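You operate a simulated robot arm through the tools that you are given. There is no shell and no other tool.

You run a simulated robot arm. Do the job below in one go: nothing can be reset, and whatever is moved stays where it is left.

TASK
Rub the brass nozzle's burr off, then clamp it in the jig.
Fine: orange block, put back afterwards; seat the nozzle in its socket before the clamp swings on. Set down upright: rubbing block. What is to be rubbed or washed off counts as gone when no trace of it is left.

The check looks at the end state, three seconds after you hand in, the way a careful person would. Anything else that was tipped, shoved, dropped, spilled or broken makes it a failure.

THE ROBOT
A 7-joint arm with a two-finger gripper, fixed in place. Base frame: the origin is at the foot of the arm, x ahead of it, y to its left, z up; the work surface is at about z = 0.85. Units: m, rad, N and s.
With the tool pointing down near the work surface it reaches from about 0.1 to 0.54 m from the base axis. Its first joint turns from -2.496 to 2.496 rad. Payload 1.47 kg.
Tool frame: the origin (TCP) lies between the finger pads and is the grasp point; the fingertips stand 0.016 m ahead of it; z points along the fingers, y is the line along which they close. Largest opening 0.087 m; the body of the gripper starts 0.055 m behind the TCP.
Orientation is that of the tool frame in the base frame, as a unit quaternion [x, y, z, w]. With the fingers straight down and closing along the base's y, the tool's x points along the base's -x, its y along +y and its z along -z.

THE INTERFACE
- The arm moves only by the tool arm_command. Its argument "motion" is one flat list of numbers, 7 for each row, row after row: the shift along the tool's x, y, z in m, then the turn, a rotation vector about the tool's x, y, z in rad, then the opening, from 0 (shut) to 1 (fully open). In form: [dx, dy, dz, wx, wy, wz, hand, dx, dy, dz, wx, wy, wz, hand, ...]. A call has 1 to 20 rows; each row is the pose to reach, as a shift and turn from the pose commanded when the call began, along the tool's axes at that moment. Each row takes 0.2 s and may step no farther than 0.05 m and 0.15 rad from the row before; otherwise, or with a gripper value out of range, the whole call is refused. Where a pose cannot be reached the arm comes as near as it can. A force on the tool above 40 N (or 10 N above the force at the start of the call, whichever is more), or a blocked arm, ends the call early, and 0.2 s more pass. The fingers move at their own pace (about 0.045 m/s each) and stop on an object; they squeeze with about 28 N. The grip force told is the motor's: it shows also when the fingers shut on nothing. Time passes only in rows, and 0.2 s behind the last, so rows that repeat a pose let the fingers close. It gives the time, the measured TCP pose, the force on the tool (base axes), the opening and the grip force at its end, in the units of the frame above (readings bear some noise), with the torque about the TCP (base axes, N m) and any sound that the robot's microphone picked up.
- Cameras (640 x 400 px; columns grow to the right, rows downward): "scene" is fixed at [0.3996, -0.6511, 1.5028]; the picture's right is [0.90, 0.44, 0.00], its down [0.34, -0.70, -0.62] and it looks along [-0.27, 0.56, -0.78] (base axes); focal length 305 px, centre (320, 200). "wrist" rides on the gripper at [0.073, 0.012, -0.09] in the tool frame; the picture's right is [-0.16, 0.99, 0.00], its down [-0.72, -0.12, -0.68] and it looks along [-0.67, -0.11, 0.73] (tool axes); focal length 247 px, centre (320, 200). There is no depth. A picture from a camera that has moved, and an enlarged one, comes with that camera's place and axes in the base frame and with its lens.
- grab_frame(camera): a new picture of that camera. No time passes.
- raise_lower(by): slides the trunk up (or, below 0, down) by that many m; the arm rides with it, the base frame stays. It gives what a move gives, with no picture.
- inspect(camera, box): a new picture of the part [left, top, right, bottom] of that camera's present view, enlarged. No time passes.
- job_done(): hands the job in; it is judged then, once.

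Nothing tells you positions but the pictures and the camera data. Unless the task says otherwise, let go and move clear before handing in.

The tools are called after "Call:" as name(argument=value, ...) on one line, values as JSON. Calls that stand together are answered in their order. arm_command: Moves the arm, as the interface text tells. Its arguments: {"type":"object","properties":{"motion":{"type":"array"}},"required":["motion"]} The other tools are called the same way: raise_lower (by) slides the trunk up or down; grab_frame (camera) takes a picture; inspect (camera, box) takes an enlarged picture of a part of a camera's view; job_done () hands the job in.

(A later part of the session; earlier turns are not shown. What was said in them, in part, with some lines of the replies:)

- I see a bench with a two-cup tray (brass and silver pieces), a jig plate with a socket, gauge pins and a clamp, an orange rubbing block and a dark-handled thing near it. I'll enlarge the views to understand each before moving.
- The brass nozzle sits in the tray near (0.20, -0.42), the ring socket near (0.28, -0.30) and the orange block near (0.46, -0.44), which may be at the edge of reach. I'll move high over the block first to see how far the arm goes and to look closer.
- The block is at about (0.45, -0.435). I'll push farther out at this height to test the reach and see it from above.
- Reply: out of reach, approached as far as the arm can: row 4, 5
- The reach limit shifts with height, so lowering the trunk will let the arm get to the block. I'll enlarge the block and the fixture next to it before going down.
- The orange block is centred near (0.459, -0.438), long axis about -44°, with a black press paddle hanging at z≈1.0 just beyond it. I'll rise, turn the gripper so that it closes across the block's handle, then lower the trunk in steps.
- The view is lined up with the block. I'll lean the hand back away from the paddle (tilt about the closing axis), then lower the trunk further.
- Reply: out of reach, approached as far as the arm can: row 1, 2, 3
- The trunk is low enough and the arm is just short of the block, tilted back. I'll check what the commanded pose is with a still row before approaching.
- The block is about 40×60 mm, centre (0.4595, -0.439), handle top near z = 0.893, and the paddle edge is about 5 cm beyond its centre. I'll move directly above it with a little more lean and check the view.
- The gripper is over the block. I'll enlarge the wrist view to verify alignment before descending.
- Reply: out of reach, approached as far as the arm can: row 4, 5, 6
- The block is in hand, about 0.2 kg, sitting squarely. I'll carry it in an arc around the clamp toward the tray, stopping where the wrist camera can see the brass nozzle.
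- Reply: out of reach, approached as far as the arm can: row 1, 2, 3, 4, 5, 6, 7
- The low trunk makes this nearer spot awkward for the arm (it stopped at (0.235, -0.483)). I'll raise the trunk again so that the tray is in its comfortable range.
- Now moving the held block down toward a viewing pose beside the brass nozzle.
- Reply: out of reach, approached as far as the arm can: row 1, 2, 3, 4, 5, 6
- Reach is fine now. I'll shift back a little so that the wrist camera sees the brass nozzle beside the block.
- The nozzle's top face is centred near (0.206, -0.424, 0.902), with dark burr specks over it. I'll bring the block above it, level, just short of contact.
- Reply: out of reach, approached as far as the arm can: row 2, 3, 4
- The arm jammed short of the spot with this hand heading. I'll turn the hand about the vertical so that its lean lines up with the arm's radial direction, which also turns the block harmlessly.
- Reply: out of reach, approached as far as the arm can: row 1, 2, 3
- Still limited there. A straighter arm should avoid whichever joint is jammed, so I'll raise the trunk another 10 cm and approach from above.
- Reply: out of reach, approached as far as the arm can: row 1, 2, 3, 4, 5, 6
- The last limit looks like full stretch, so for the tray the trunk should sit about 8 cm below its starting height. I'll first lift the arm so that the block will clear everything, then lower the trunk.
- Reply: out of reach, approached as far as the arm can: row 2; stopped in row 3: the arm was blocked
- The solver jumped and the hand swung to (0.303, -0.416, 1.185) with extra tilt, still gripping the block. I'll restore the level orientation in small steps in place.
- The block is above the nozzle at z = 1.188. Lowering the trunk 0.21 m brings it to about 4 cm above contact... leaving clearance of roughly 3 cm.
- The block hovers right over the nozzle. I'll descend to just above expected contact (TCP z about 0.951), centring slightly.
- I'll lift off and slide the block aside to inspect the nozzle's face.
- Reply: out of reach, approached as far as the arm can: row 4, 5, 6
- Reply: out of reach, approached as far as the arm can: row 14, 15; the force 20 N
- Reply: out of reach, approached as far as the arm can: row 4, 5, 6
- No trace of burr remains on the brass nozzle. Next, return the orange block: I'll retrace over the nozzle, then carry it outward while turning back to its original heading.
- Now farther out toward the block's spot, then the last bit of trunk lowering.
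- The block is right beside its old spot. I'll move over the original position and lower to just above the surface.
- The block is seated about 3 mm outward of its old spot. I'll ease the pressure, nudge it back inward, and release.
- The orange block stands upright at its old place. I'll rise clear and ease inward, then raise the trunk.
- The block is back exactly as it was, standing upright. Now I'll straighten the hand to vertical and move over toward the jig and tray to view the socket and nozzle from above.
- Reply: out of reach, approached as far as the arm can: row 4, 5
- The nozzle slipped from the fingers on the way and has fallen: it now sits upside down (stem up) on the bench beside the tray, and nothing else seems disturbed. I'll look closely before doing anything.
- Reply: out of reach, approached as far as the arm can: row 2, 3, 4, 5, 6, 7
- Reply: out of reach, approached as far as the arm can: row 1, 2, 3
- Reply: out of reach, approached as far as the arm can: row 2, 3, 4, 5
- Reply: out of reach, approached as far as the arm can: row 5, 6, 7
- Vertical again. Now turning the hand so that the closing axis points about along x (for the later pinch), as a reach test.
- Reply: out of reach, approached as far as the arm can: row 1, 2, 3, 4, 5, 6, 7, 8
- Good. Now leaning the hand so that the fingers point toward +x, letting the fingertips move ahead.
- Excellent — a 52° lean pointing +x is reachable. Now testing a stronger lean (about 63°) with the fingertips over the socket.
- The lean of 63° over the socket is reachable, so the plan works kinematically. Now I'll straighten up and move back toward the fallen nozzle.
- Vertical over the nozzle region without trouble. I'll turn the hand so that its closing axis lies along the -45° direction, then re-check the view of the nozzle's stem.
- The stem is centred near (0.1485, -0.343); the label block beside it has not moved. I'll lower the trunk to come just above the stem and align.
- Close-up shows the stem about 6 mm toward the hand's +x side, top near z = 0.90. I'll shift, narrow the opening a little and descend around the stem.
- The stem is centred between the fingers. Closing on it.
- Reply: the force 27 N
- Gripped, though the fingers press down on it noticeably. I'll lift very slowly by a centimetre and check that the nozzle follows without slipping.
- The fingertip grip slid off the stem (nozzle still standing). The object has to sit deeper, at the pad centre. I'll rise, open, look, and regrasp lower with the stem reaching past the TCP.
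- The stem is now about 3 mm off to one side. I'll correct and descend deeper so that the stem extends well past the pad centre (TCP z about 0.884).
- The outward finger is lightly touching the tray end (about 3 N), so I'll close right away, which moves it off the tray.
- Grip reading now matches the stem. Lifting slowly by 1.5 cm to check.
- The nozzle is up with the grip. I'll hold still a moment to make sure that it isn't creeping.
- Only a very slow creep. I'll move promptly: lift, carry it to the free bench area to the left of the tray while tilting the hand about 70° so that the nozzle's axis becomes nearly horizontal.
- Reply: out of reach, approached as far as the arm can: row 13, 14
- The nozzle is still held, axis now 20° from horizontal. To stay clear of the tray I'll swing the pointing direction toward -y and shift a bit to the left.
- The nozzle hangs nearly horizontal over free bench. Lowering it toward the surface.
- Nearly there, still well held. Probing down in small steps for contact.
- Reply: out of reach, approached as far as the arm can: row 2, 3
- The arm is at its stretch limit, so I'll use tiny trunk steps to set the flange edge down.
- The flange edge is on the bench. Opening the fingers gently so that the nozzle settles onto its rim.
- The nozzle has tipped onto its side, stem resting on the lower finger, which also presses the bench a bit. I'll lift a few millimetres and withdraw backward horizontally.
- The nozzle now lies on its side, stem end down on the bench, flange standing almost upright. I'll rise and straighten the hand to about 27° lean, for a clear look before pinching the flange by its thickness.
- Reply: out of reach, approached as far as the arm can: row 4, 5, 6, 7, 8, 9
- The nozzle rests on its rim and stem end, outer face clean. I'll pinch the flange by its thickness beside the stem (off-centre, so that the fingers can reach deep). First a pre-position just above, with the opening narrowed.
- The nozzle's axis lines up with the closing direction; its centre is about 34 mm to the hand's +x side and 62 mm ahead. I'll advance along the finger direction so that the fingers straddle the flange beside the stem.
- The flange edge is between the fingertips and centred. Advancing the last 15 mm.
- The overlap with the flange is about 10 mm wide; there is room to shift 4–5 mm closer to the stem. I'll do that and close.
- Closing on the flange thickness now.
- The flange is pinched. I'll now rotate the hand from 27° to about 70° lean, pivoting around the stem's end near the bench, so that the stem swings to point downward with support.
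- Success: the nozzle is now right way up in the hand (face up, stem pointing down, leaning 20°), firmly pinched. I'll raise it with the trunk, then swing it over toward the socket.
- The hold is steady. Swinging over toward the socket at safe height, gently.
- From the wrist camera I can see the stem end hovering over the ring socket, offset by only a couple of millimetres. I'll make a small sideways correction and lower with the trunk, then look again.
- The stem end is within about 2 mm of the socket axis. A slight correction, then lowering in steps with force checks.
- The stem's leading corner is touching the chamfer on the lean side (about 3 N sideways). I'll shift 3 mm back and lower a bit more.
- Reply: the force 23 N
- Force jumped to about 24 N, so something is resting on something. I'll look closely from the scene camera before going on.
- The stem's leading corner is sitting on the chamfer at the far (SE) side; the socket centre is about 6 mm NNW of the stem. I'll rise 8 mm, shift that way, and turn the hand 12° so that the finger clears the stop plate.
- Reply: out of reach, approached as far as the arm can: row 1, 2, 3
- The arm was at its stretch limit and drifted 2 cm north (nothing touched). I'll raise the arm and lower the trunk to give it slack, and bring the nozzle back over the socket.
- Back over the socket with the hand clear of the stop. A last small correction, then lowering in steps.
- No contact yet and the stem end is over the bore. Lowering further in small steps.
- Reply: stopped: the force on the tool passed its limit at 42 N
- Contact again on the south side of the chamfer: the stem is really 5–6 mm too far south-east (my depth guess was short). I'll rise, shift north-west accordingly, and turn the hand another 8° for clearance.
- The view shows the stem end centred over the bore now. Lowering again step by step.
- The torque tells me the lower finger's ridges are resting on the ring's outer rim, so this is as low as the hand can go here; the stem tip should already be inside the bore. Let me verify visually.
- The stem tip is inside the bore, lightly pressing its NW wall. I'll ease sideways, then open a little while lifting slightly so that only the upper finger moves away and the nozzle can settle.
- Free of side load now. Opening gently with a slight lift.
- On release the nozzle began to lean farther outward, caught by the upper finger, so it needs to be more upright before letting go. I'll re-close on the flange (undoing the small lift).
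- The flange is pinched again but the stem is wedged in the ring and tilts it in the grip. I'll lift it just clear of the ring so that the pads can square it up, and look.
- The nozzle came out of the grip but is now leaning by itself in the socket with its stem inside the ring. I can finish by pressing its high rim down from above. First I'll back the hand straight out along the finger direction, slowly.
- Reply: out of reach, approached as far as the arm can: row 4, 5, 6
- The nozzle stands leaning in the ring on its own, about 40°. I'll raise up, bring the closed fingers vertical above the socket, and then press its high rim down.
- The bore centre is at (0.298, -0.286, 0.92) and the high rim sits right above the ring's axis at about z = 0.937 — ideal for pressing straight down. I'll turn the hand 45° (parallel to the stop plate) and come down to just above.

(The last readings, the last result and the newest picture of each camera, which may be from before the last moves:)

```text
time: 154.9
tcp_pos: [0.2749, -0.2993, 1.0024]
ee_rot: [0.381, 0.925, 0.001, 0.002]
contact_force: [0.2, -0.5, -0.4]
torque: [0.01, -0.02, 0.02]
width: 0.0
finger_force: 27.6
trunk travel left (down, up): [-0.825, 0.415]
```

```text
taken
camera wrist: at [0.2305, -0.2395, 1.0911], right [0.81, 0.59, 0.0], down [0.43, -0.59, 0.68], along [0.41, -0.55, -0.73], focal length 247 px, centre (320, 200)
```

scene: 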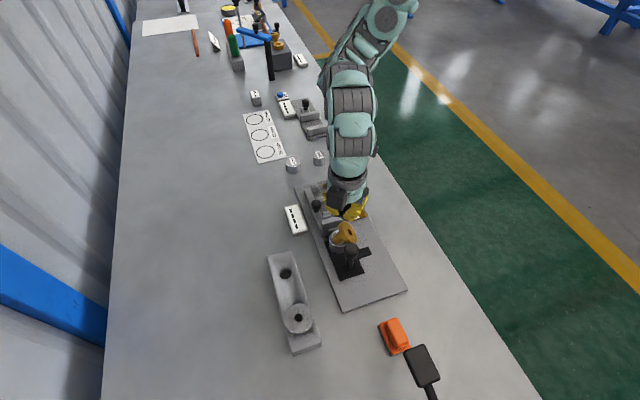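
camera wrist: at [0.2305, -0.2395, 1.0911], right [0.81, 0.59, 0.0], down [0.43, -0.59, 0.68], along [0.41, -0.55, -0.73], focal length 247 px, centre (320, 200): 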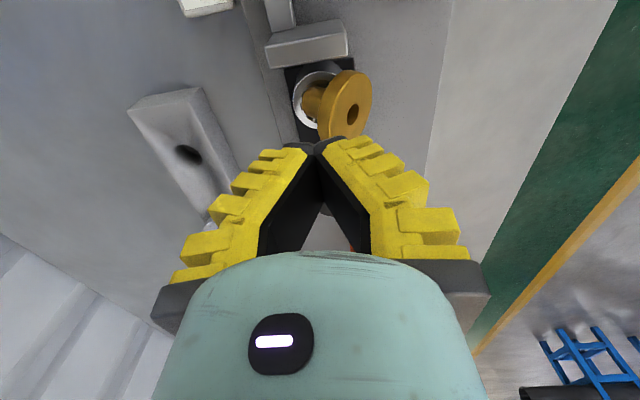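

Aligned. Descending to just above the high rim.

Call:
arm_command(motion=[0, 0.0024, 0.02, 0, 0, 0, 0, 0, 0.0024, 0.04, 0, 0, 0, 0, 0, 0.0024, 0.044, 0, 0, 0, 0, 0, 0.0024, 0.044, 0, 0, 0, 0])

Call:
inspect(camera="wrist", box=[240, 60, 420, 200])

Call:
inspect(camera="scene", box=[310, 195, 390, 265])

```text
time: 155.9
tcp_pos: [0.2777, -0.2962, 0.9572]
ee_rot: [0.382, 0.924, 0.0, 0.002]
contact_force: [-0.8, -0.2, -0.4]
torque: [0.0, 0.0, 0.0]
width: 0.0
finger_force: 27.5
trunk travel left (down, up): [-0.825, 0.415]
```

```text
2.86 times, centred on (330, 130) of wrist
camera zoom: at [0.233, -0.2368, 1.0465], right [0.81, 0.59, 0.0], down [0.43, -0.59, 0.68], along [0.4, -0.55, -0.73], focal length 706 px, centre (291, 400)
```

zoom: 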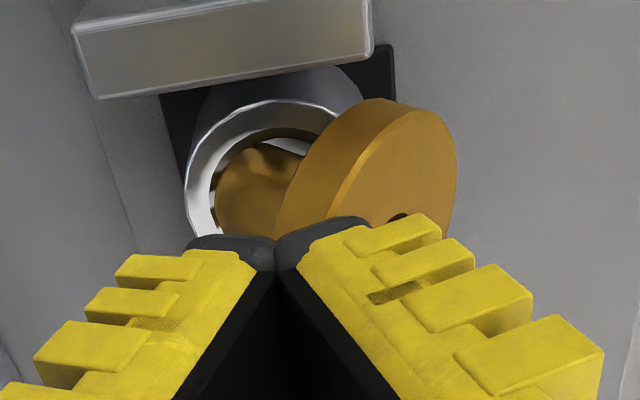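

```text
5.71 times, centred on (350, 230) of scene
camera zoom: at [0.3996, -0.6511, 1.5028], right [0.9, 0.44, 0.0], down [0.34, -0.7, -0.62], along [-0.27, 0.56, -0.78], focal length 1745 px, centre (149, 29)
```

zoom: 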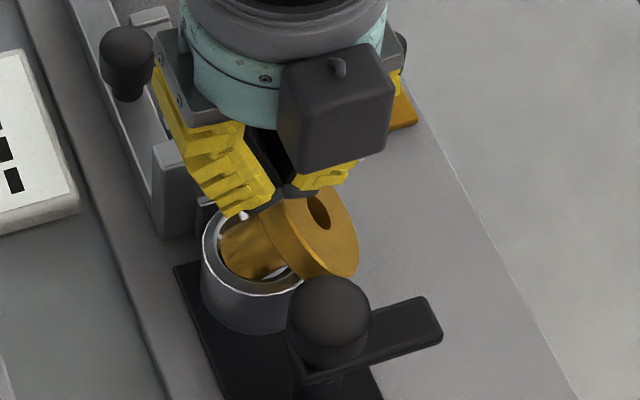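

Fingertips are right above the high rim. Pressing down gradually.

Call:
arm_command(motion=[0, 0, 0.003, 0, 0, 0, 0, 0, 0, 0.006, 0, 0, 0, 0, 0, 0, 0.009, 0, 0, 0, 0, 0, 0, 0.012, 0, 0, 0, 0, 0, 0, 0.012, 0, 0, 0, 0])

Call:
inspect(camera="wrist", box=[240, 60, 420, 200])

Call:
inspect(camera="scene", box=[310, 195, 390, 265])

```text
time: 157.1
tcp_pos: [0.2785, -0.2965, 0.9468]
ee_rot: [0.381, 0.924, 0.001, 0.002]
contact_force: [-1.8, 5.8, 19.8]
torque: [0.22, -0.03, -0.05]
width: 0.0
finger_force: 28.0
trunk travel left (down, up): [-0.825, 0.415]
```

```text
2.86 times, centred on (330, 130) of wrist
camera zoom: at [0.2333, -0.2366, 1.0349], right [0.81, 0.59, 0.0], down [0.43, -0.59, 0.68], along [0.4, -0.55, -0.73], focal length 706 px, centre (291, 400)
```

zoom: 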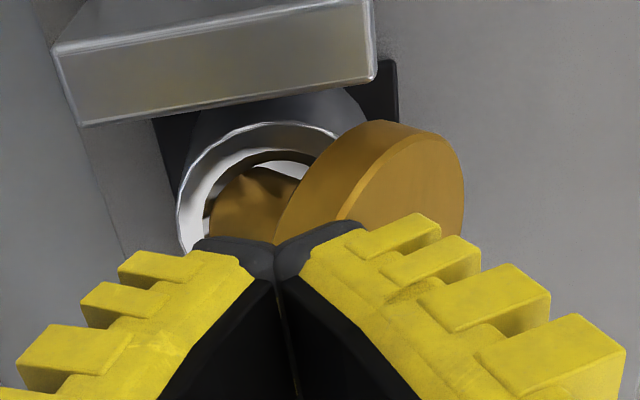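

```text
5.71 times, centred on (350, 230) of scene
camera zoom: at [0.3996, -0.6511, 1.5028], right [0.9, 0.44, 0.0], down [0.34, -0.7, -0.62], along [-0.27, 0.56, -0.78], focal length 1745 px, centre (149, 29)
```

zoom: 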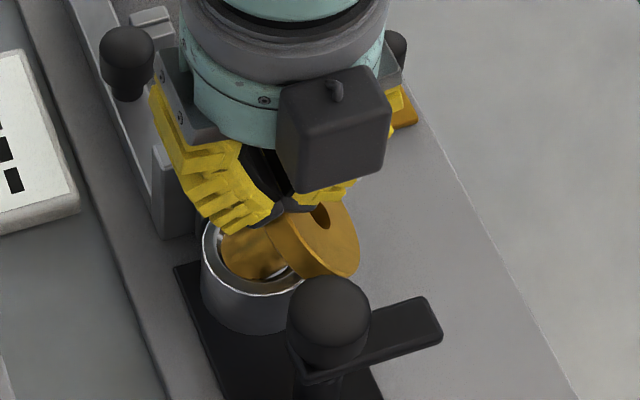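

Pressing straight down jams it (20 N, no rotation). The better push is diagonal: down and toward the SW, square to its face. I'll ease off and drag the rim that way.

Call:
arm_command(motion=[0.0005, -0.002, -0.002, 0, 0, 0, 0, 0.001, -0.005, -0.001, 0, 0, 0, 0, 0.0018, -0.008, 0.001, 0, 0, 0, 0, 0.0025, -0.011, 0.003, 0, 0, 0, 0, 0.0025, -0.011, 0.003, 0, 0, 0, 0])

Call:
inspect(camera="wrist", box=[240, 60, 420, 200])

Call:
inspect(camera="scene", box=[310, 195, 390, 265])

```text
time: 158.3
tcp_pos: [0.2682, -0.3031, 0.9414]
ee_rot: [0.381, 0.924, -0.001, 0.002]
contact_force: [0.5, 0.3, -0.7]
torque: [0.01, 0.02, 0.0]
width: 0.0
finger_force: 27.8
trunk travel left (down, up): [-0.825, 0.415]
```

```text
2.86 times, centred on (330, 130) of wrist
camera zoom: at [0.2238, -0.243, 1.0313], right [0.81, 0.59, 0.0], down [0.43, -0.59, 0.68], along [0.4, -0.55, -0.73], focal length 706 px, centre (291, 400)
```

zoom: 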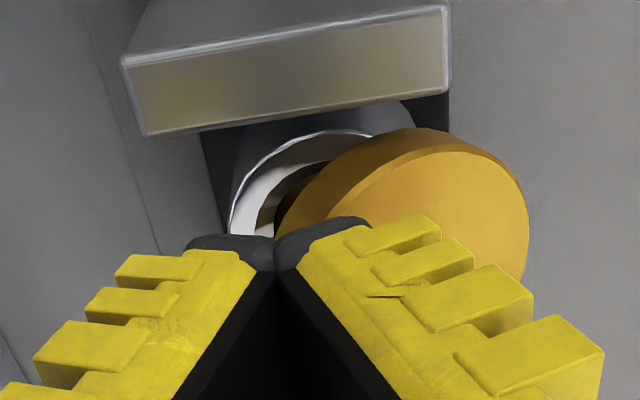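

```text
5.71 times, centred on (350, 230) of scene
camera zoom: at [0.3996, -0.6511, 1.5028], right [0.9, 0.44, 0.0], down [0.34, -0.7, -0.62], along [-0.27, 0.56, -0.78], focal length 1745 px, centre (149, 29)
```

zoom: 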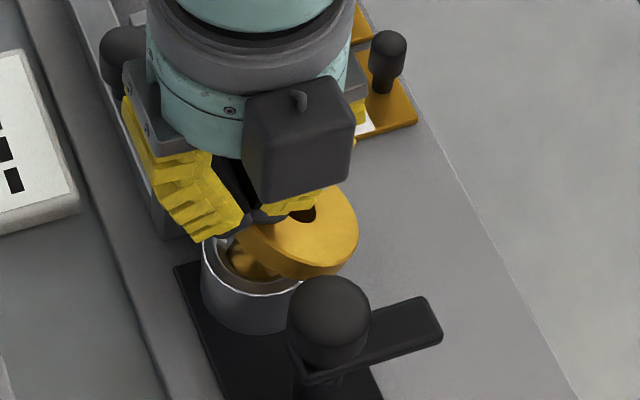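

It rotated noticeably upright. I'll lift a little to see its current pose.

Call:
arm_command(motion=[0, 0, -0.015, 0, 0, 0, 0, 0, 0, -0.04, 0, 0, 0, 0, 0, 0, -0.06, 0, 0, 0, 0, 0, 0, -0.06, 0, 0, 0, 0])

Call:
inspect(camera="wrist", box=[250, 20, 430, 160])

Call:
inspect(camera="scene", box=[310, 205, 390, 275])

```text
time: 159.3
tcp_pos: [0.2683, -0.3012, 1.0036]
ee_rot: [0.381, 0.924, 0.001, 0.003]
contact_force: [-0.3, -1.0, -0.6]
torque: [0.02, -0.04, 0.04]
width: 0.0
finger_force: 28.0
trunk travel left (down, up): [-0.825, 0.415]
```

```text
2.86 times, centred on (340, 90) of wrist
camera zoom: at [0.2234, -0.2416, 1.0919], right [0.81, 0.59, 0.0], down [0.43, -0.59, 0.68], along [0.4, -0.55, -0.73], focal length 706 px, centre (263, 514)
```

zoom: 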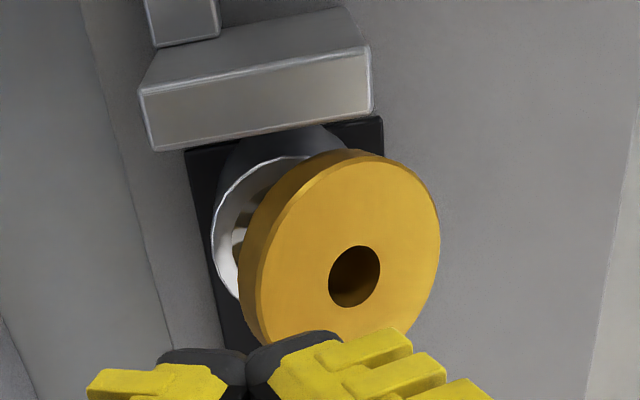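

```text
5.71 times, centred on (350, 240) of scene
camera zoom: at [0.3996, -0.6511, 1.5028], right [0.9, 0.44, 0.0], down [0.34, -0.7, -0.62], along [-0.27, 0.56, -0.78], focal length 1745 px, centre (149, -29)
```

zoom: 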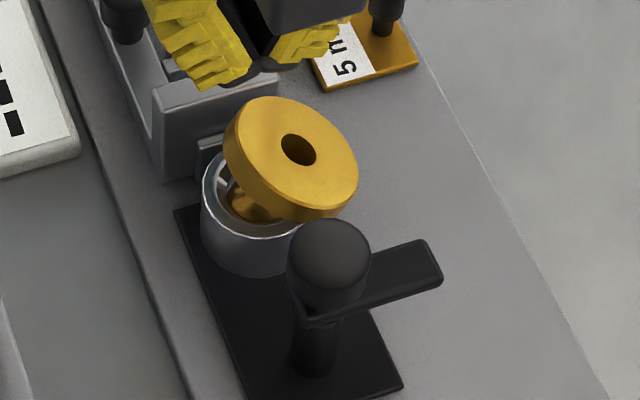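

The lean is down to about 23° with the stem about 15 mm in. I'll press again on the high (SW) rim, mostly downward with a slight SW drag.

Call:
arm_command(motion=[-0.0007, -0.0035, 0.03, 0, 0, 0, 0, -0.0007, -0.0035, 0.05, 0, 0, 0, 0, -0.0007, -0.0035, 0.056, 0, 0, 0, 0, -0.0007, -0.004, 0.059, 0, 0, 0, 0, -0.0006, -0.005, 0.062, 0, 0, 0, 0, -0.0005, -0.006, 0.065, 0, 0, 0, 0, -0.0005, -0.006, 0.065, 0, 0, 0, 0])

Call:
inspect(camera="scene", box=[310, 205, 390, 275])

```text
time: 160.9
tcp_pos: [0.2666, -0.3059, 0.9372]
ee_rot: [0.381, 0.924, 0.0, 0.002]
contact_force: [1.0, 0.0, 0.3]
torque: [-0.03, 0.02, 0.02]
width: 0.0
finger_force: 28.0
trunk travel left (down, up): [-0.825, 0.415]
```

```text
5.71 times, centred on (350, 240) of scene
camera zoom: at [0.3996, -0.6511, 1.5028], right [0.9, 0.44, 0.0], down [0.34, -0.7, -0.62], along [-0.27, 0.56, -0.78], focal length 1745 px, centre (149, -29)
```

zoom: 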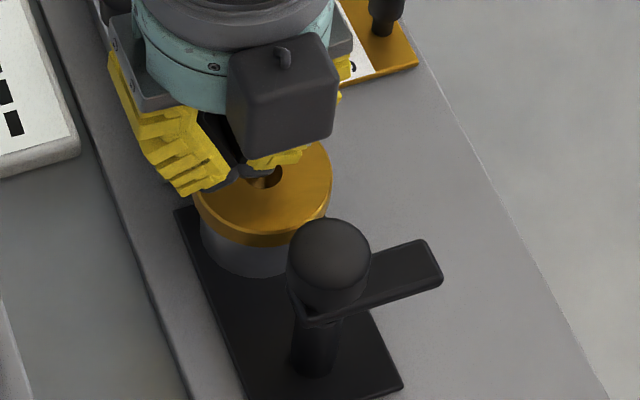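

The nozzle dropped into the socket, flange flat on the ring. I'll rise and inspect it from above.

Call:
arm_command(motion=[0, 0, -0.03, 0, 0, 0, 0, 0, 0, -0.06, 0, 0, 0, 0, 0, 0, -0.06, 0, 0, 0, 0])

Call:
grab_frame(camera="wrist")

Call:
inspect(camera="wrist", box=[250, 20, 430, 160])

Call:
inspect(camera="scene", box=[310, 210, 390, 280])

```text
time: 161.7
tcp_pos: [0.2644, -0.3057, 0.9978]
ee_rot: [0.381, 0.925, 0.0, 0.003]
contact_force: [0.4, -0.6, 0.5]
torque: [0.02, 0.0, 0.0]
width: 0.0001
finger_force: 28.1
trunk travel left (down, up): [-0.825, 0.415]
```

```text
taken
camera wrist: at [0.2187, -0.2455, 1.0867], right [0.81, 0.59, 0.0], down [0.43, -0.59, 0.68], along [0.4, -0.55, -0.73], focal length 247 px, centre (320, 200)
```

wrist: 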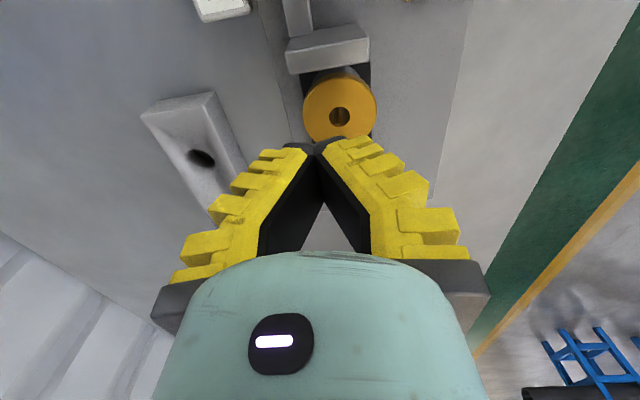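

```text
2.86 times, centred on (340, 90) of wrist
camera zoom: at [0.2187, -0.2455, 1.0867], right [0.81, 0.59, 0.0], down [0.43, -0.59, 0.68], along [0.4, -0.55, -0.73], focal length 706 px, centre (263, 514)
```

zoom: 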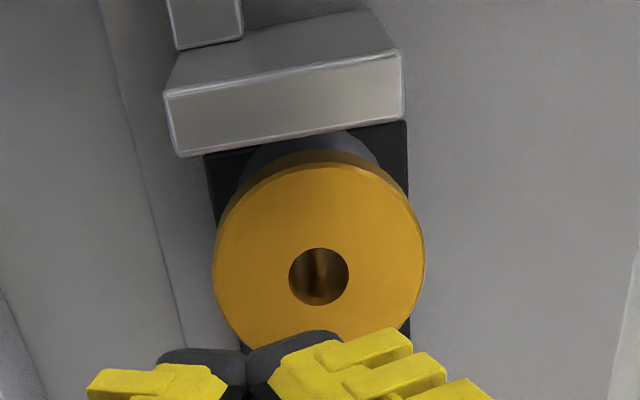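

```text
5.71 times, centred on (350, 245) of scene
camera zoom: at [0.3996, -0.6511, 1.5028], right [0.9, 0.44, 0.0], down [0.34, -0.7, -0.62], along [-0.27, 0.56, -0.78], focal length 1745 px, centre (149, -57)
```

zoom: 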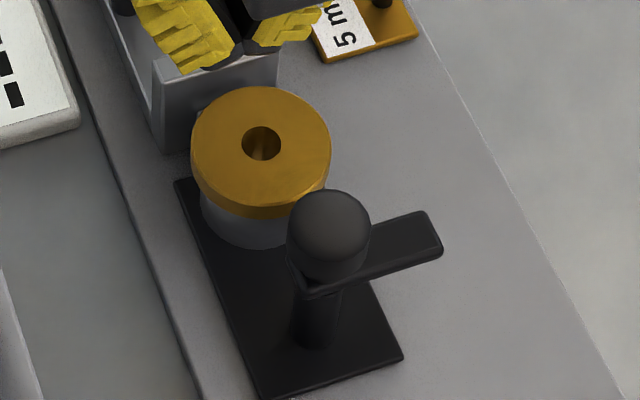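

The nozzle sits flat in its socket and its face is spotless. I'll press lightly on top to make sure it is fully down.

Call:
arm_command(motion=[0, 0.008, 0.03, 0, 0, 0, 0, 0, 0.008, 0.058, 0, 0, 0, 0, 0, 0.008, 0.064, 0, 0, 0, 0, 0, 0.008, 0.068, 0, 0, 0, 0, 0, 0.008, 0.071, 0, 0, 0, 0, 0, 0.008, 0.071, 0, 0, 0, 0])

```text
time: 163.1
tcp_pos: [0.2699, -0.3009, 0.9258]
ee_rot: [0.382, 0.924, -0.001, 0.001]
contact_force: [-0.1, 0.0, 0.1]
torque: [-0.02, -0.02, 0.0]
width: 0.0
finger_force: 27.7
trunk travel left (down, up): [-0.825, 0.415]
```

Call:
arm_command(motion=[0, 0, 0.002, 0, 0, 0, 0, 0, 0, 0.004, 0, 0, 0, 0, 0, 0, 0.006, 0, 0, 0, 0, 0, 0, 0.006, 0, 0, 0, 0])

Call:
inspect(camera="scene", box=[310, 210, 390, 280])

```text
time: 164.1
tcp_pos: [0.27, -0.3031, 0.9243]
ee_rot: [0.38, 0.925, -0.002, 0.0]
contact_force: [-4.0, 7.9, 27.8]
torque: [0.27, 0.05, 0.05]
width: 0.006
finger_force: 27.8
trunk travel left (down, up): [-0.825, 0.415]
stopped in row 4: the force on the tool passed its limit at 42 N (the readings are from after the stop); the commanded pose is now the measured one
```

```text
5.71 times, centred on (350, 245) of scene
camera zoom: at [0.3996, -0.6511, 1.5028], right [0.9, 0.44, 0.0], down [0.34, -0.7, -0.62], along [-0.27, 0.56, -0.78], focal length 1745 px, centre (149, -57)
```

zoom: 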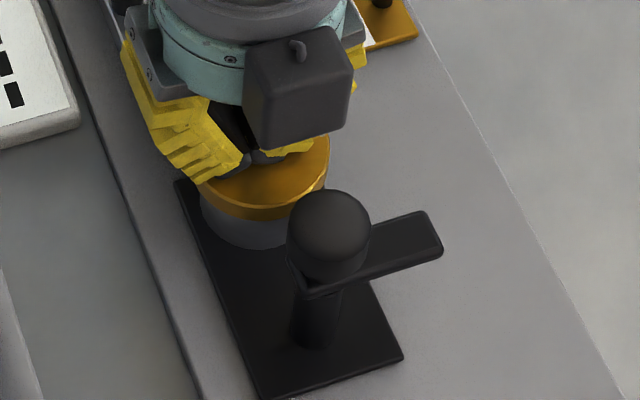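

Firm contact at z ≈ 0.9085 confirms that it's fully seated. Now I'll rise and look at the clamp: its arm points NE and must swing about 90° to lie over the nozzle; I plan to turn it by its knob.

Call:
arm_command(motion=[0, 0, -0.02, 0, 0, 0, 0, 0, 0, -0.05, 0, 0, 0, 0, 0, 0, -0.08, 0, 0, 0, 0, 0, 0, -0.08, 0, 0, 0, 0])

Call:
grab_frame(camera="wrist")

Call:
inspect(camera="scene", box=[320, 220, 390, 280])

```text
time: 165.1
tcp_pos: [0.269, -0.3032, 1.0012]
ee_rot: [0.382, 0.924, 0.0, 0.001]
contact_force: [0.0, -0.4, 0.2]
torque: [-0.01, 0.01, -0.01]
width: 0.0
finger_force: 28.0
trunk travel left (down, up): [-0.825, 0.415]
```

```text
taken
camera wrist: at [0.2246, -0.2428, 1.0913], right [0.81, 0.59, 0.0], down [0.43, -0.59, 0.68], along [0.4, -0.55, -0.73], focal length 247 px, centre (320, 200)
```

wrist: 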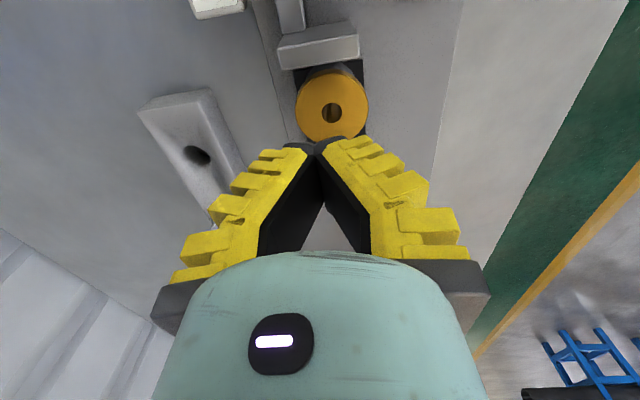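

```text
6.67 times, centred on (355, 250) of scene
camera zoom: at [0.3996, -0.6511, 1.5028], right [0.9, 0.44, 0.0], down [0.34, -0.7, -0.62], along [-0.27, 0.56, -0.78], focal length 2036 px, centre (87, -133)
```

zoom: 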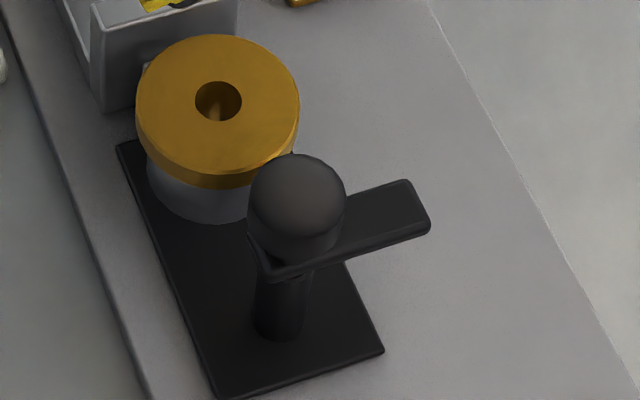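

The clamp arm extends about 47 mm from the post toward the NE (az ≈ 50°); the nozzle lies at az ≈ 135° from the post. I'll move above the knob, turning the hand so that a 85–90° counter-clockwise twist is available, and open.

Call:
arm_command(motion=[-0.0062, 0.0008, 0, 0, 0, 0.135, 0.2, -0.0124, 0.0017, 0, 0, 0, 0.27, 0.4, -0.0186, 0.0025, 0, 0, 0, 0.404, 0.55, -0.0248, 0.0034, 0, 0, 0, 0.539, 0.55, -0.031, 0.0042, 0, 0, 0, 0.674, 0.55, -0.0371, 0.0051, 0, 0, 0, 0.809, 0.55, -0.0433, 0.0059, 0, 0, 0, 0.944, 0.55, -0.0495, 0.0068, 0, 0, 0, 1.079, 0.55, -0.0557, 0.0076, 0, 0, 0, 1.213, 0.55, -0.0619, 0.0085, 0, 0, 0, 1.348, 0.55, -0.0681, 0.0093, 0, 0, 0, 1.483, 0.55, -0.0681, 0.0093, 0, 0, 0, 1.483, 0.55])

Call:
grab_frame(camera="wrist")

Call:
grab_frame(camera="scene")

```text
time: 167.7
tcp_pos: [0.3239, -0.3436, 1.0014]
ee_rot: [0.905, 0.424, 0.0, 0.002]
contact_force: [0.6, 0.8, 0.0]
torque: [-0.02, -0.01, -0.01]
width: 0.0533
finger_force: 3.8
trunk travel left (down, up): [-0.825, 0.415]
```

```text
taken
camera wrist: at [0.3784, -0.2954, 1.091], right [0.66, -0.75, 0.0], down [-0.55, -0.48, 0.68], along [-0.51, -0.45, -0.73], focal length 247 px, centre (320, 200)
```

wrist: 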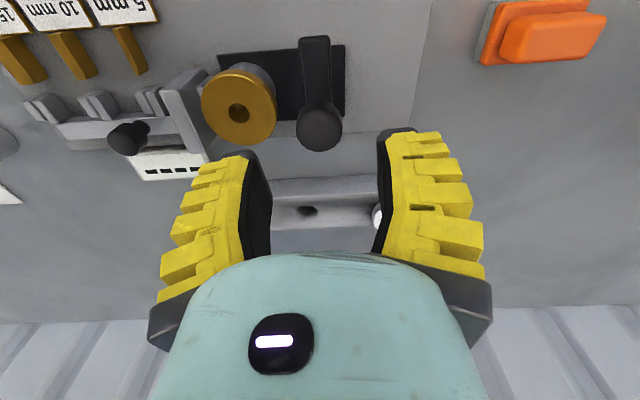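

```text
taken
```

scene: 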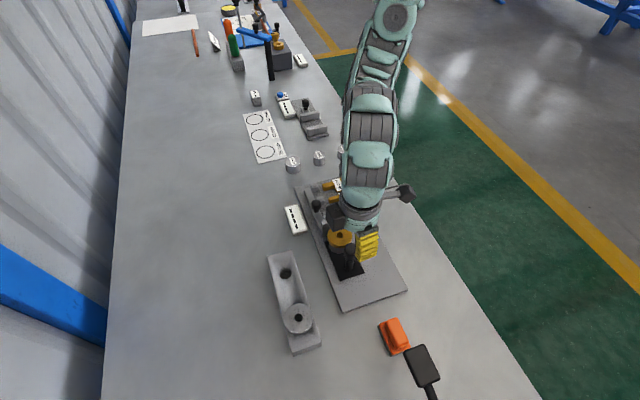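

Call:
inspect(camera="wrist", box=[190, 20, 370, 170])

```text
2.67 times, centred on (280, 95) of wrist
camera zoom: at [0.3784, -0.2954, 1.091], right [0.66, -0.75, 0.0], down [-0.55, -0.48, 0.68], along [-0.51, -0.45, -0.73], focal length 659 px, centre (427, 480)
```

zoom: 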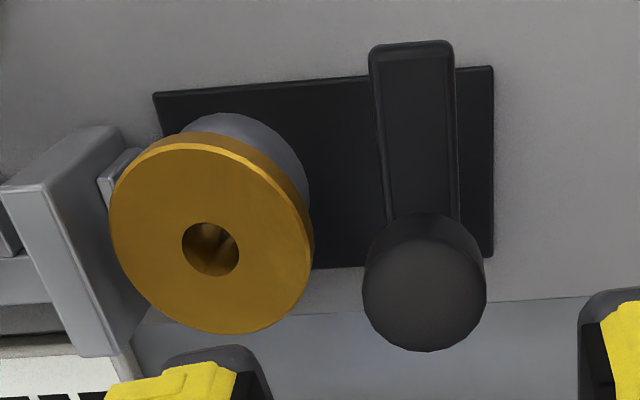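

The knob is directly under the gripper (top near z = 0.945), with the arm pointing NE. Descending to straddle the knob with fingertips just above the arm.

Call:
arm_command(motion=[0, 0, 0.02, 0, 0, 0, 0.55, 0, 0, 0.04, 0, 0, 0, 0.55, 0, 0, 0.055, 0, 0, 0, 0.55, 0, 0, 0.064, 0, 0, 0, 0.55, 0, 0, 0.064, 0, 0, 0, 0.55])

Call:
grab_frame(camera="wrist")

Call:
inspect(camera="scene", box=[310, 215, 400, 285])

```text
time: 168.8
tcp_pos: [0.3251, -0.3455, 0.9387]
ee_rot: [0.905, 0.424, 0.001, 0.001]
contact_force: [0.3, -0.3, -0.1]
torque: [-0.01, 0.0, 0.0]
width: 0.0534
finger_force: 4.0
trunk travel left (down, up): [-0.825, 0.415]
```

```text
taken
camera wrist: at [0.3781, -0.2955, 1.0274], right [0.66, -0.75, 0.0], down [-0.55, -0.48, 0.68], along [-0.51, -0.45, -0.73], focal length 247 px, centre (320, 200)
```

wrist: 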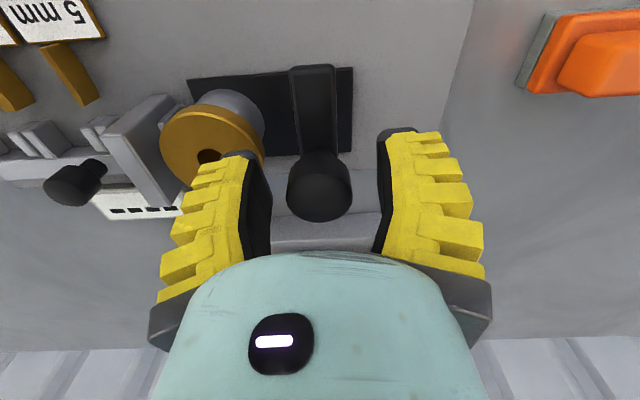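

```text
5.71 times, centred on (355, 250) of scene
camera zoom: at [0.3996, -0.6511, 1.5028], right [0.9, 0.44, 0.0], down [0.34, -0.7, -0.62], along [-0.27, 0.56, -0.78], focal length 1745 px, centre (120, -86)
```

zoom: 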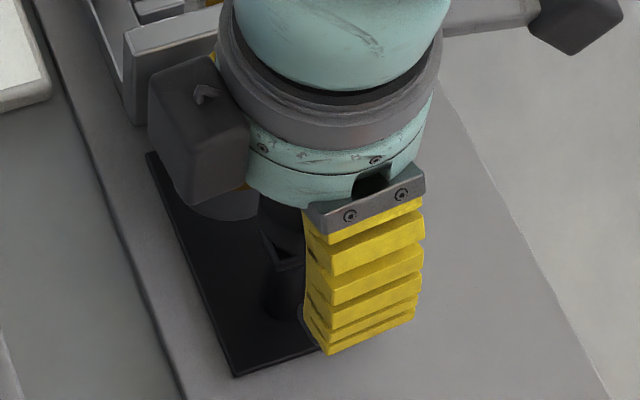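

Knob centred between the fingers. Closing on it.

Call:
arm_command(motion=[0, 0, 0, 0, 0, 0, 0.4, 0, 0, 0, 0, 0, 0, 0.25, 0, 0, 0, 0, 0, 0, 0.1, 0, 0, 0, 0, 0, 0, 0, 0, 0, 0, 0, 0, 0, 0, 0, 0, 0, 0, 0, 0, 0])

Call:
inspect(camera="wrist", box=[180, 60, 440, 260])

```text
time: 170.2
tcp_pos: [0.3244, -0.3458, 0.9368]
ee_rot: [0.906, 0.424, -0.001, 0.002]
contact_force: [-3.6, 2.5, 6.1]
torque: [-0.05, 0.08, 0.0]
width: 0.0227
finger_force: 29.4
trunk travel left (down, up): [-0.825, 0.415]
```

```text
2.00 times, centred on (310, 160) of wrist
camera zoom: at [0.3776, -0.2956, 1.0275], right [0.66, -0.75, 0.0], down [-0.55, -0.48, 0.68], along [-0.51, -0.45, -0.73], focal length 494 px, centre (340, 280)
```

zoom: 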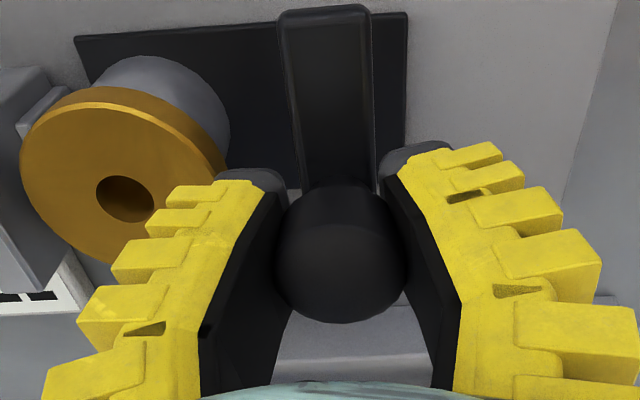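

Good grip on the knob. Turning it counter-clockwise gradually, first about 45°.

Call:
arm_command(motion=[0, 0, 0, 0, 0, -0.1, 0, 0, 0, 0, 0, 0, -0.2, 0, 0, 0, 0, 0, 0, -0.3, 0, 0, 0, 0, 0, 0, -0.4, 0, 0, 0, 0, 0, 0, -0.4, 0])

Call:
grab_frame(camera="wrist")

Call:
inspect(camera="scene", box=[310, 215, 400, 285])

```text
time: 171.4
tcp_pos: [0.323, -0.3431, 0.9385]
ee_rot: [0.802, 0.597, -0.002, 0.001]
contact_force: [-7.6, 0.5, 8.9]
torque: [-0.13, 0.04, -0.01]
width: 0.0222
finger_force: 30.1
trunk travel left (down, up): [-0.825, 0.415]
```

```text
taken
camera wrist: at [0.3542, -0.2776, 1.0274], right [0.9, -0.44, 0.0], down [-0.32, -0.66, 0.68], along [-0.3, -0.62, -0.73], focal length 247 px, centre (320, 200)
```

wrist: 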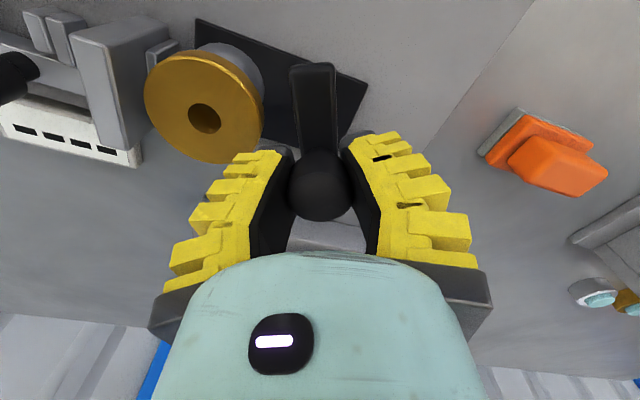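

```text
5.71 times, centred on (355, 250) of scene
camera zoom: at [0.3996, -0.6511, 1.5028], right [0.9, 0.44, 0.0], down [0.34, -0.7, -0.62], along [-0.27, 0.56, -0.78], focal length 1745 px, centre (120, -86)
```

zoom: 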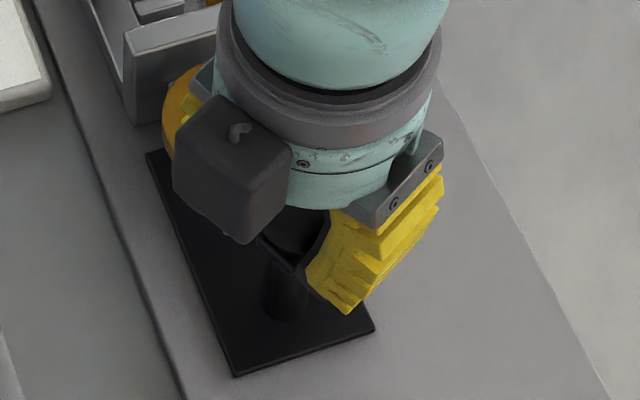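

The arm turns with the knob. I'll re-centre slightly and keep turning.

Call:
arm_command(motion=[0.0008, -0.001, -0.0005, 0, 0, -0.1, 0, 0.0015, -0.002, -0.001, 0, 0, -0.2, 0, 0.0015, -0.002, -0.001, 0, 0, -0.3, 0, 0.0015, -0.002, -0.001, 0, 0, -0.4, 0, 0.0015, -0.002, -0.001, 0, 0, -0.5, 0, 0.0015, -0.002, -0.001, 0, 0, -0.5, 0])

Call:
grab_frame(camera="wrist")

Call:
inspect(camera="scene", box=[310, 215, 400, 285])

```text
time: 172.8
tcp_pos: [0.3242, -0.3431, 0.9405]
ee_rot: [0.629, 0.777, -0.003, 0.003]
contact_force: [2.1, -15.3, -11.6]
torque: [-0.48, -0.09, 0.0]
width: 0.0187
finger_force: 30.1
trunk travel left (down, up): [-0.825, 0.415]
```

```text
taken
camera wrist: at [0.3181, -0.2698, 1.0288], right [1.0, 0.05, 0.0], down [0.04, -0.73, 0.69], along [0.04, -0.68, -0.73], focal length 247 px, centre (320, 200)
```

wrist: 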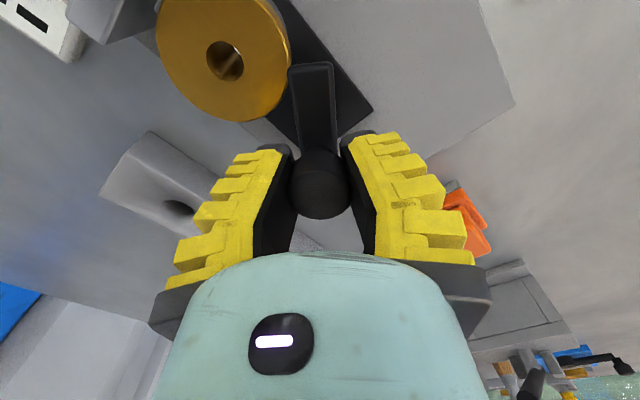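

```text
5.71 times, centred on (355, 250) of scene
camera zoom: at [0.3996, -0.6511, 1.5028], right [0.9, 0.44, 0.0], down [0.34, -0.7, -0.62], along [-0.27, 0.56, -0.78], focal length 1745 px, centre (120, -86)
```

zoom: 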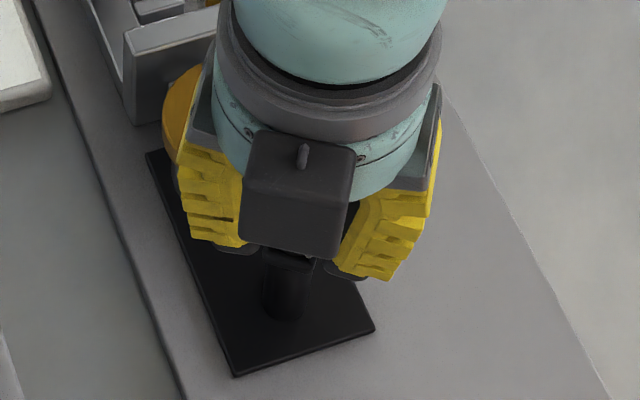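

The arm is now pointing north, just before the flange. I'll correct the small side load and continue slowly, watching for the arm passing over the flange.

Call:
arm_command(motion=[-0.001, -0.0002, 0.0008, 0, 0, 0, 0, -0.002, -0.0004, 0.0015, 0, 0, -0.08, 0, -0.002, -0.0004, 0.0015, 0, 0, -0.16, 0, -0.002, -0.0004, 0.0015, 0, 0, -0.24, 0, -0.002, -0.0004, 0.0015, 0, 0, -0.24, 0])

Call:
inspect(camera="wrist", box=[160, 0, 400, 240])

Call:
inspect(camera="scene", box=[310, 215, 400, 285])

```text
time: 174.1
tcp_pos: [0.3235, -0.3443, 0.9381]
ee_rot: [0.532, 0.846, -0.001, 0.002]
contact_force: [-5.9, 1.7, 23.0]
torque: [0.04, 0.1, -0.04]
width: 0.0196
finger_force: 29.6
trunk travel left (down, up): [-0.825, 0.415]
```

```text
1.67 times, centred on (280, 120) of wrist
camera zoom: at [0.3009, -0.2733, 1.0272], right [0.96, 0.29, 0.0], down [0.21, -0.7, 0.68], along [0.19, -0.66, -0.73], focal length 412 px, centre (387, 333)
```

zoom: 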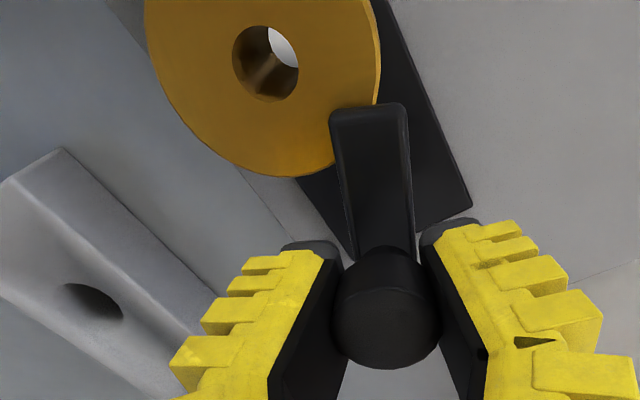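

```text
5.71 times, centred on (355, 250) of scene
camera zoom: at [0.3996, -0.6511, 1.5028], right [0.9, 0.44, 0.0], down [0.34, -0.7, -0.62], along [-0.27, 0.56, -0.78], focal length 1745 px, centre (120, -86)
```

zoom: 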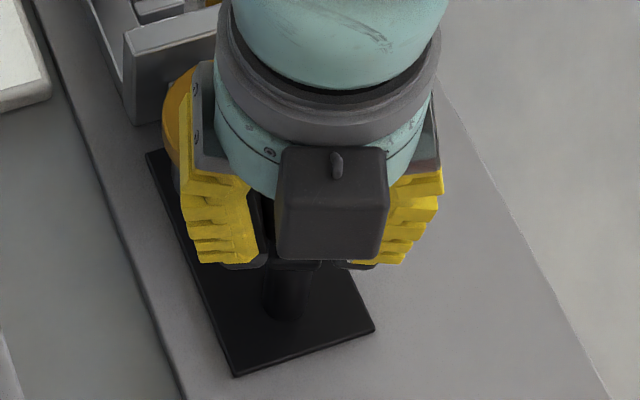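

The arm is now sliding over the flange edge, no resistance. I'll reduce the downward load and turn further.

Call:
arm_command(motion=[0, 0, -0.0015, 0, 0, 0, 0, 0, 0, -0.0018, 0, 0, -0.07, 0, 0, 0, -0.0018, 0, 0, -0.14, 0, 0, 0, -0.0018, 0, 0, -0.21, 0, 0, 0, -0.0018, 0, 0, -0.21, 0])

Call:
inspect(camera="wrist", box=[160, 0, 400, 240])

```text
time: 175.2
tcp_pos: [0.3218, -0.3442, 0.9392]
ee_rot: [0.44, 0.898, 0.0, 0.001]
contact_force: [1.0, -7.3, -12.6]
torque: [-0.1, -0.04, 0.03]
width: 0.0186
finger_force: 30.0
trunk travel left (down, up): [-0.825, 0.415]
```

```text
1.67 times, centred on (280, 120) of wrist
camera zoom: at [0.2864, -0.2794, 1.0283], right [0.88, 0.48, 0.0], down [0.35, -0.64, 0.68], along [0.33, -0.6, -0.73], focal length 412 px, centre (387, 333)
```

zoom: 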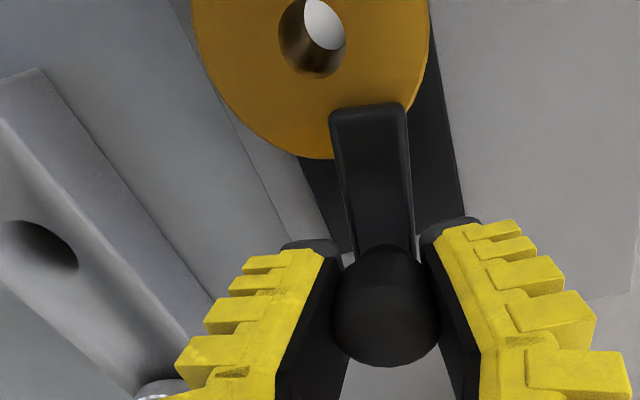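

About 11° to go for the arm to point at the nozzle's centre. Finishing the turn.

Call:
arm_command(motion=[-0.0008, -0.0006, 0.001, 0, 0, 0, 0, -0.0008, -0.0006, 0.001, 0, 0, -0.07, 0, -0.0008, -0.0006, 0.001, 0, 0, -0.14, 0, -0.0008, -0.0006, 0.001, 0, 0, -0.2, 0, -0.0008, -0.0006, 0.001, 0, 0, -0.2, 0])

Call:
inspect(camera="wrist", box=[160, 0, 400, 240])

```text
time: 176.4
tcp_pos: [0.3232, -0.3447, 0.9379]
ee_rot: [0.349, 0.937, 0.0, 0.001]
contact_force: [-3.4, 9.9, 21.2]
torque: [0.15, 0.07, -0.17]
width: 0.019
finger_force: 29.9
trunk travel left (down, up): [-0.825, 0.415]
```

```text
1.67 times, centred on (280, 120) of wrist
camera zoom: at [0.2744, -0.2879, 1.0273], right [0.77, 0.64, 0.0], down [0.47, -0.56, 0.68], along [0.44, -0.52, -0.73], focal length 412 px, centre (387, 333)
```

zoom: 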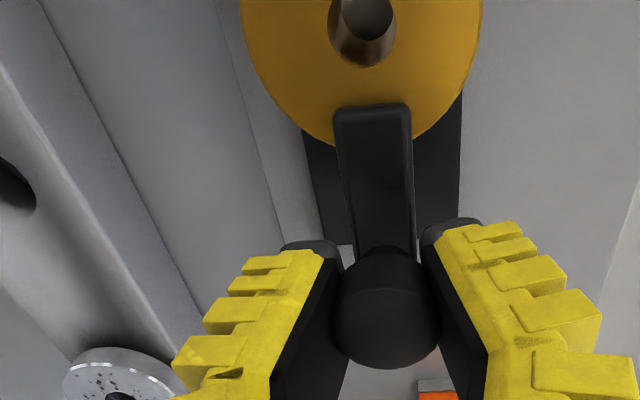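

The arm now points straight at the nozzle and I feel an end stop: the clamp is on. Relieving the load, opening, and rising clear.

Call:
arm_command(motion=[0, 0, -0.0015, 0, 0, 0, 0, 0, 0, -0.0015, 0, 0, 0, 0.25, 0, 0, -0.0015, 0, 0, 0, 0.4, 0, 0, -0.0015, 0, 0, 0, 0.55, 0, 0, -0.0015, 0, 0, 0, 0.55, 0, 0, -0.0015, 0, 0, 0, 0.55])

Call:
inspect(camera="wrist", box=[160, 0, 400, 240])

```text
time: 177.8
tcp_pos: [0.3238, -0.3452, 0.9398]
ee_rot: [0.349, 0.937, 0.0, 0.002]
contact_force: [0.1, 0.1, 0.5]
torque: [0.03, -0.03, 0.0]
width: 0.0533
finger_force: 3.6
trunk travel left (down, up): [-0.825, 0.415]
```

```text
1.67 times, centred on (280, 120) of wrist
camera zoom: at [0.2741, -0.2879, 1.0289], right [0.77, 0.64, 0.0], down [0.47, -0.56, 0.68], along [0.44, -0.52, -0.73], focal length 412 px, centre (387, 333)
```

zoom: 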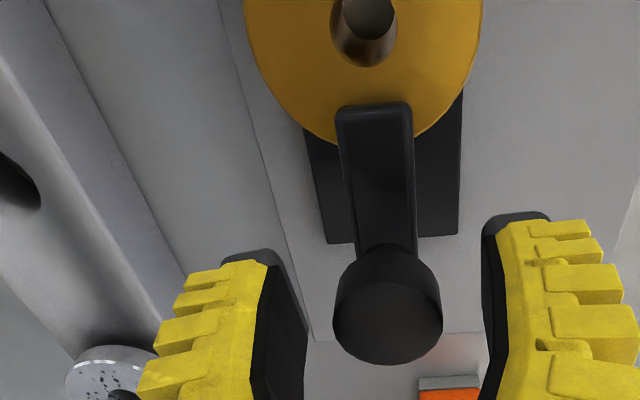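

Released cleanly; the arm stays over the flange. Rising straight up and moving clear, then a full inspection.

Call:
arm_command(motion=[0, 0, -0.03, 0, 0, 0, 0.55, 0, 0, -0.06, 0, 0, 0, 0.55, 0, 0, -0.09, 0, 0, 0, 0.55, 0, 0, -0.09, 0, 0, 0, 0.55])

Call:
raise_lower(by=0.12)

Call:
grab_frame(camera="scene")

Call:
inspect(camera="scene", box=[300, 170, 400, 290])

Call:
grab_frame(camera="wrist")

```text
time: 178.8
tcp_pos: [0.3216, -0.3449, 1.0307]
ee_rot: [0.348, 0.937, -0.002, 0.002]
contact_force: [0.2, -0.7, 0.5]
torque: [0.01, 0.01, -0.06]
width: 0.0533
finger_force: 4.0
trunk travel left (down, up): [-0.825, 0.415]
```

```text
time: 180.3
tcp_pos: [0.3232, -0.3455, 1.149]
ee_rot: [0.35, 0.937, -0.001, 0.001]
contact_force: [0.1, 0.6, -0.1]
torque: [-0.01, 0.03, -0.01]
width: 0.0534
finger_force: 3.7
trunk travel left (down, up): [-0.945, 0.295]
```

```text
taken
```

scene: 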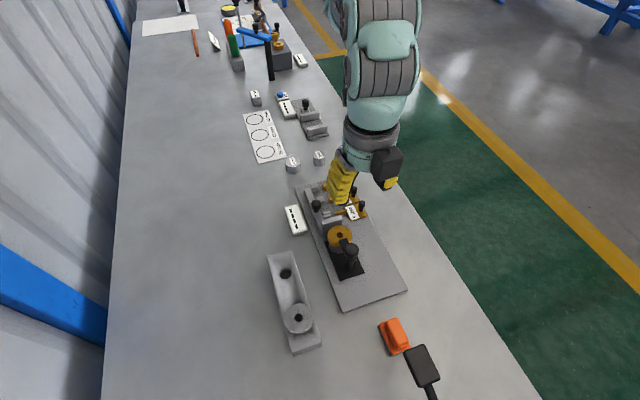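

```text
3.33 times, centred on (350, 230) of scene
camera zoom: at [0.3996, -0.6511, 1.5028], right [0.9, 0.44, 0.0], down [0.34, -0.7, -0.62], along [-0.27, 0.56, -0.78], focal length 1018 px, centre (220, 100)
```

zoom: 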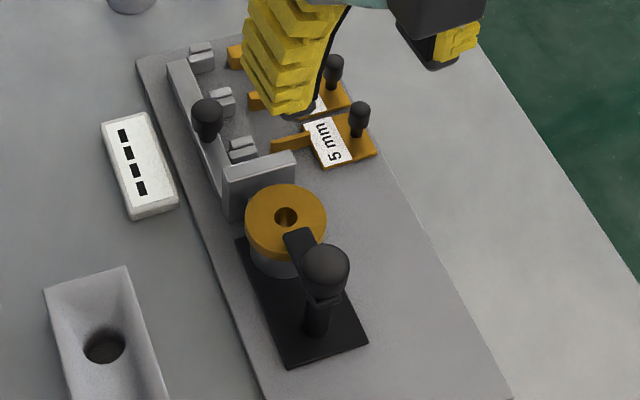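

```text
taken
camera wrist: at [0.2738, -0.2888, 1.2387], right [0.77, 0.64, 0.0], down [0.47, -0.56, 0.68], along [0.44, -0.52, -0.73], focal length 247 px, centre (320, 200)
```

wrist: 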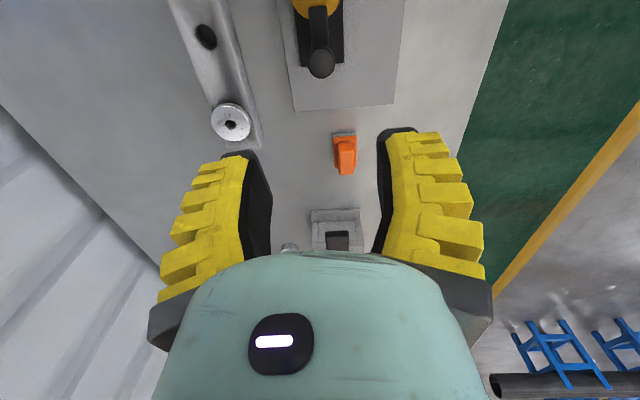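

Everything looks in place; a last close look at the clamped nozzle and the rest of the bench.

Call:
inspect(camera="scene", box=[320, 215, 375, 275])

Call:
inspect(camera="scene", box=[250, 235, 440, 370])

Call:
inspect(camera="scene", box=[200, 60, 360, 220])

```text
6.67 times, centred on (348, 245) of scene
camera zoom: at [0.3996, -0.6511, 1.5028], right [0.9, 0.44, 0.0], down [0.34, -0.7, -0.62], along [-0.27, 0.56, -0.78], focal length 2036 px, centre (137, -100)
```

zoom: 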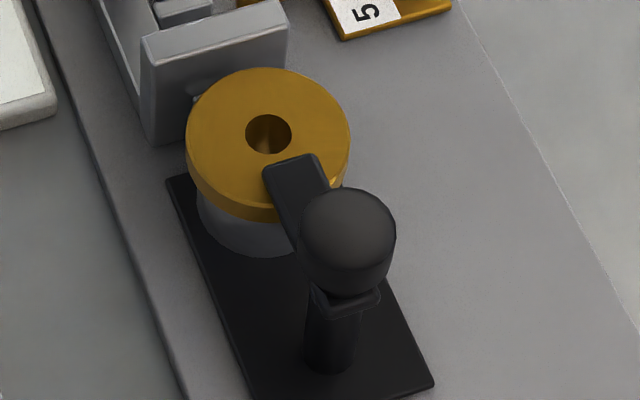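

```text
2.96 times, centred on (345, 302) of scene
camera zoom: at [0.3996, -0.6511, 1.5028], right [0.9, 0.44, 0.0], down [0.34, -0.7, -0.62], along [-0.27, 0.56, -0.78], focal length 905 px, centre (246, -104)
```

zoom: 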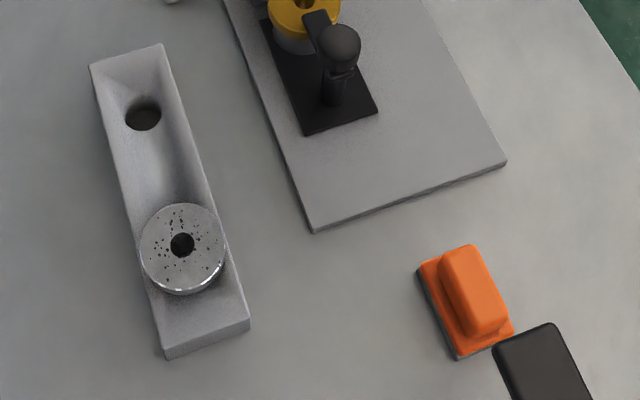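

```text
2.50 times, centred on (280, 140) of scene
camera zoom: at [0.3996, -0.6511, 1.5028], right [0.9, 0.44, 0.0], down [0.34, -0.7, -0.62], along [-0.27, 0.56, -0.78], focal length 763 px, centre (420, 350)
```

zoom: 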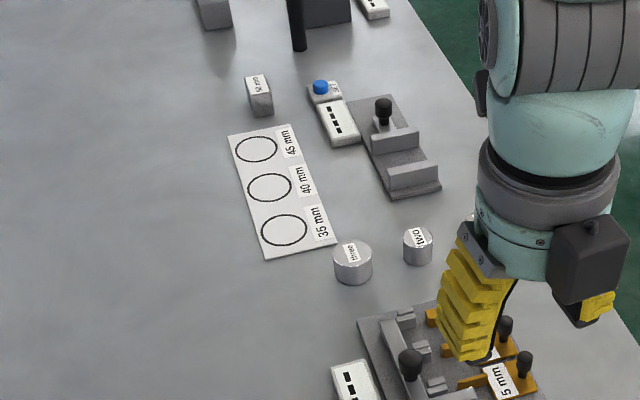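

The job is finished. The brass nozzle's face is clean and it sits in its socket with the clamp arm across its flange. The orange block stands upright where it was, and tray, label, gauges and stop are unmoved. The hand is clear, so I'm handing in.

One thing went wrong along the way: the nozzle slipped from the gripper once while I was carrying it and landed upside down on the bench. I picked it up again and turned it over. I saw no mark on its face and nothing else disturbed.

Call:
job_done()

```text
The job is handed in.
```

The job is handed in. The brass nozzle is free of burr and sits fully down in its socket, with the clamp arm swung over its flange.

- **Burr:** no dark specks are left on the nozzle's face in close-up views from both cameras.
- **Rubbing block:** the orange block stands upright where I picked it up, within a few millimetres.
- **Clamp:** I turned it by its knob until it met an end stop. The arm points at the nozzle's centre and covers the edge of its flange.
- **Other objects:** the tray, label block, gauges and stop plate are where they were in the first pictures.

**The nozzle was dropped.** My first grip on its flange slipped, and it fell a few centimetres and landed upside down on the bench. I laid it on its side, turned it over and seated it. It slipped out of the grip once more at the socket, and I pressed it the rest of the way in. I saw no mark on its face afterwards, but a strict check may still count the fall against the job.

**Contact with fixed parts.** A finger touched the tray at about 3 N, and seating the nozzle loaded the socket ring up to the 42 N cut-off.
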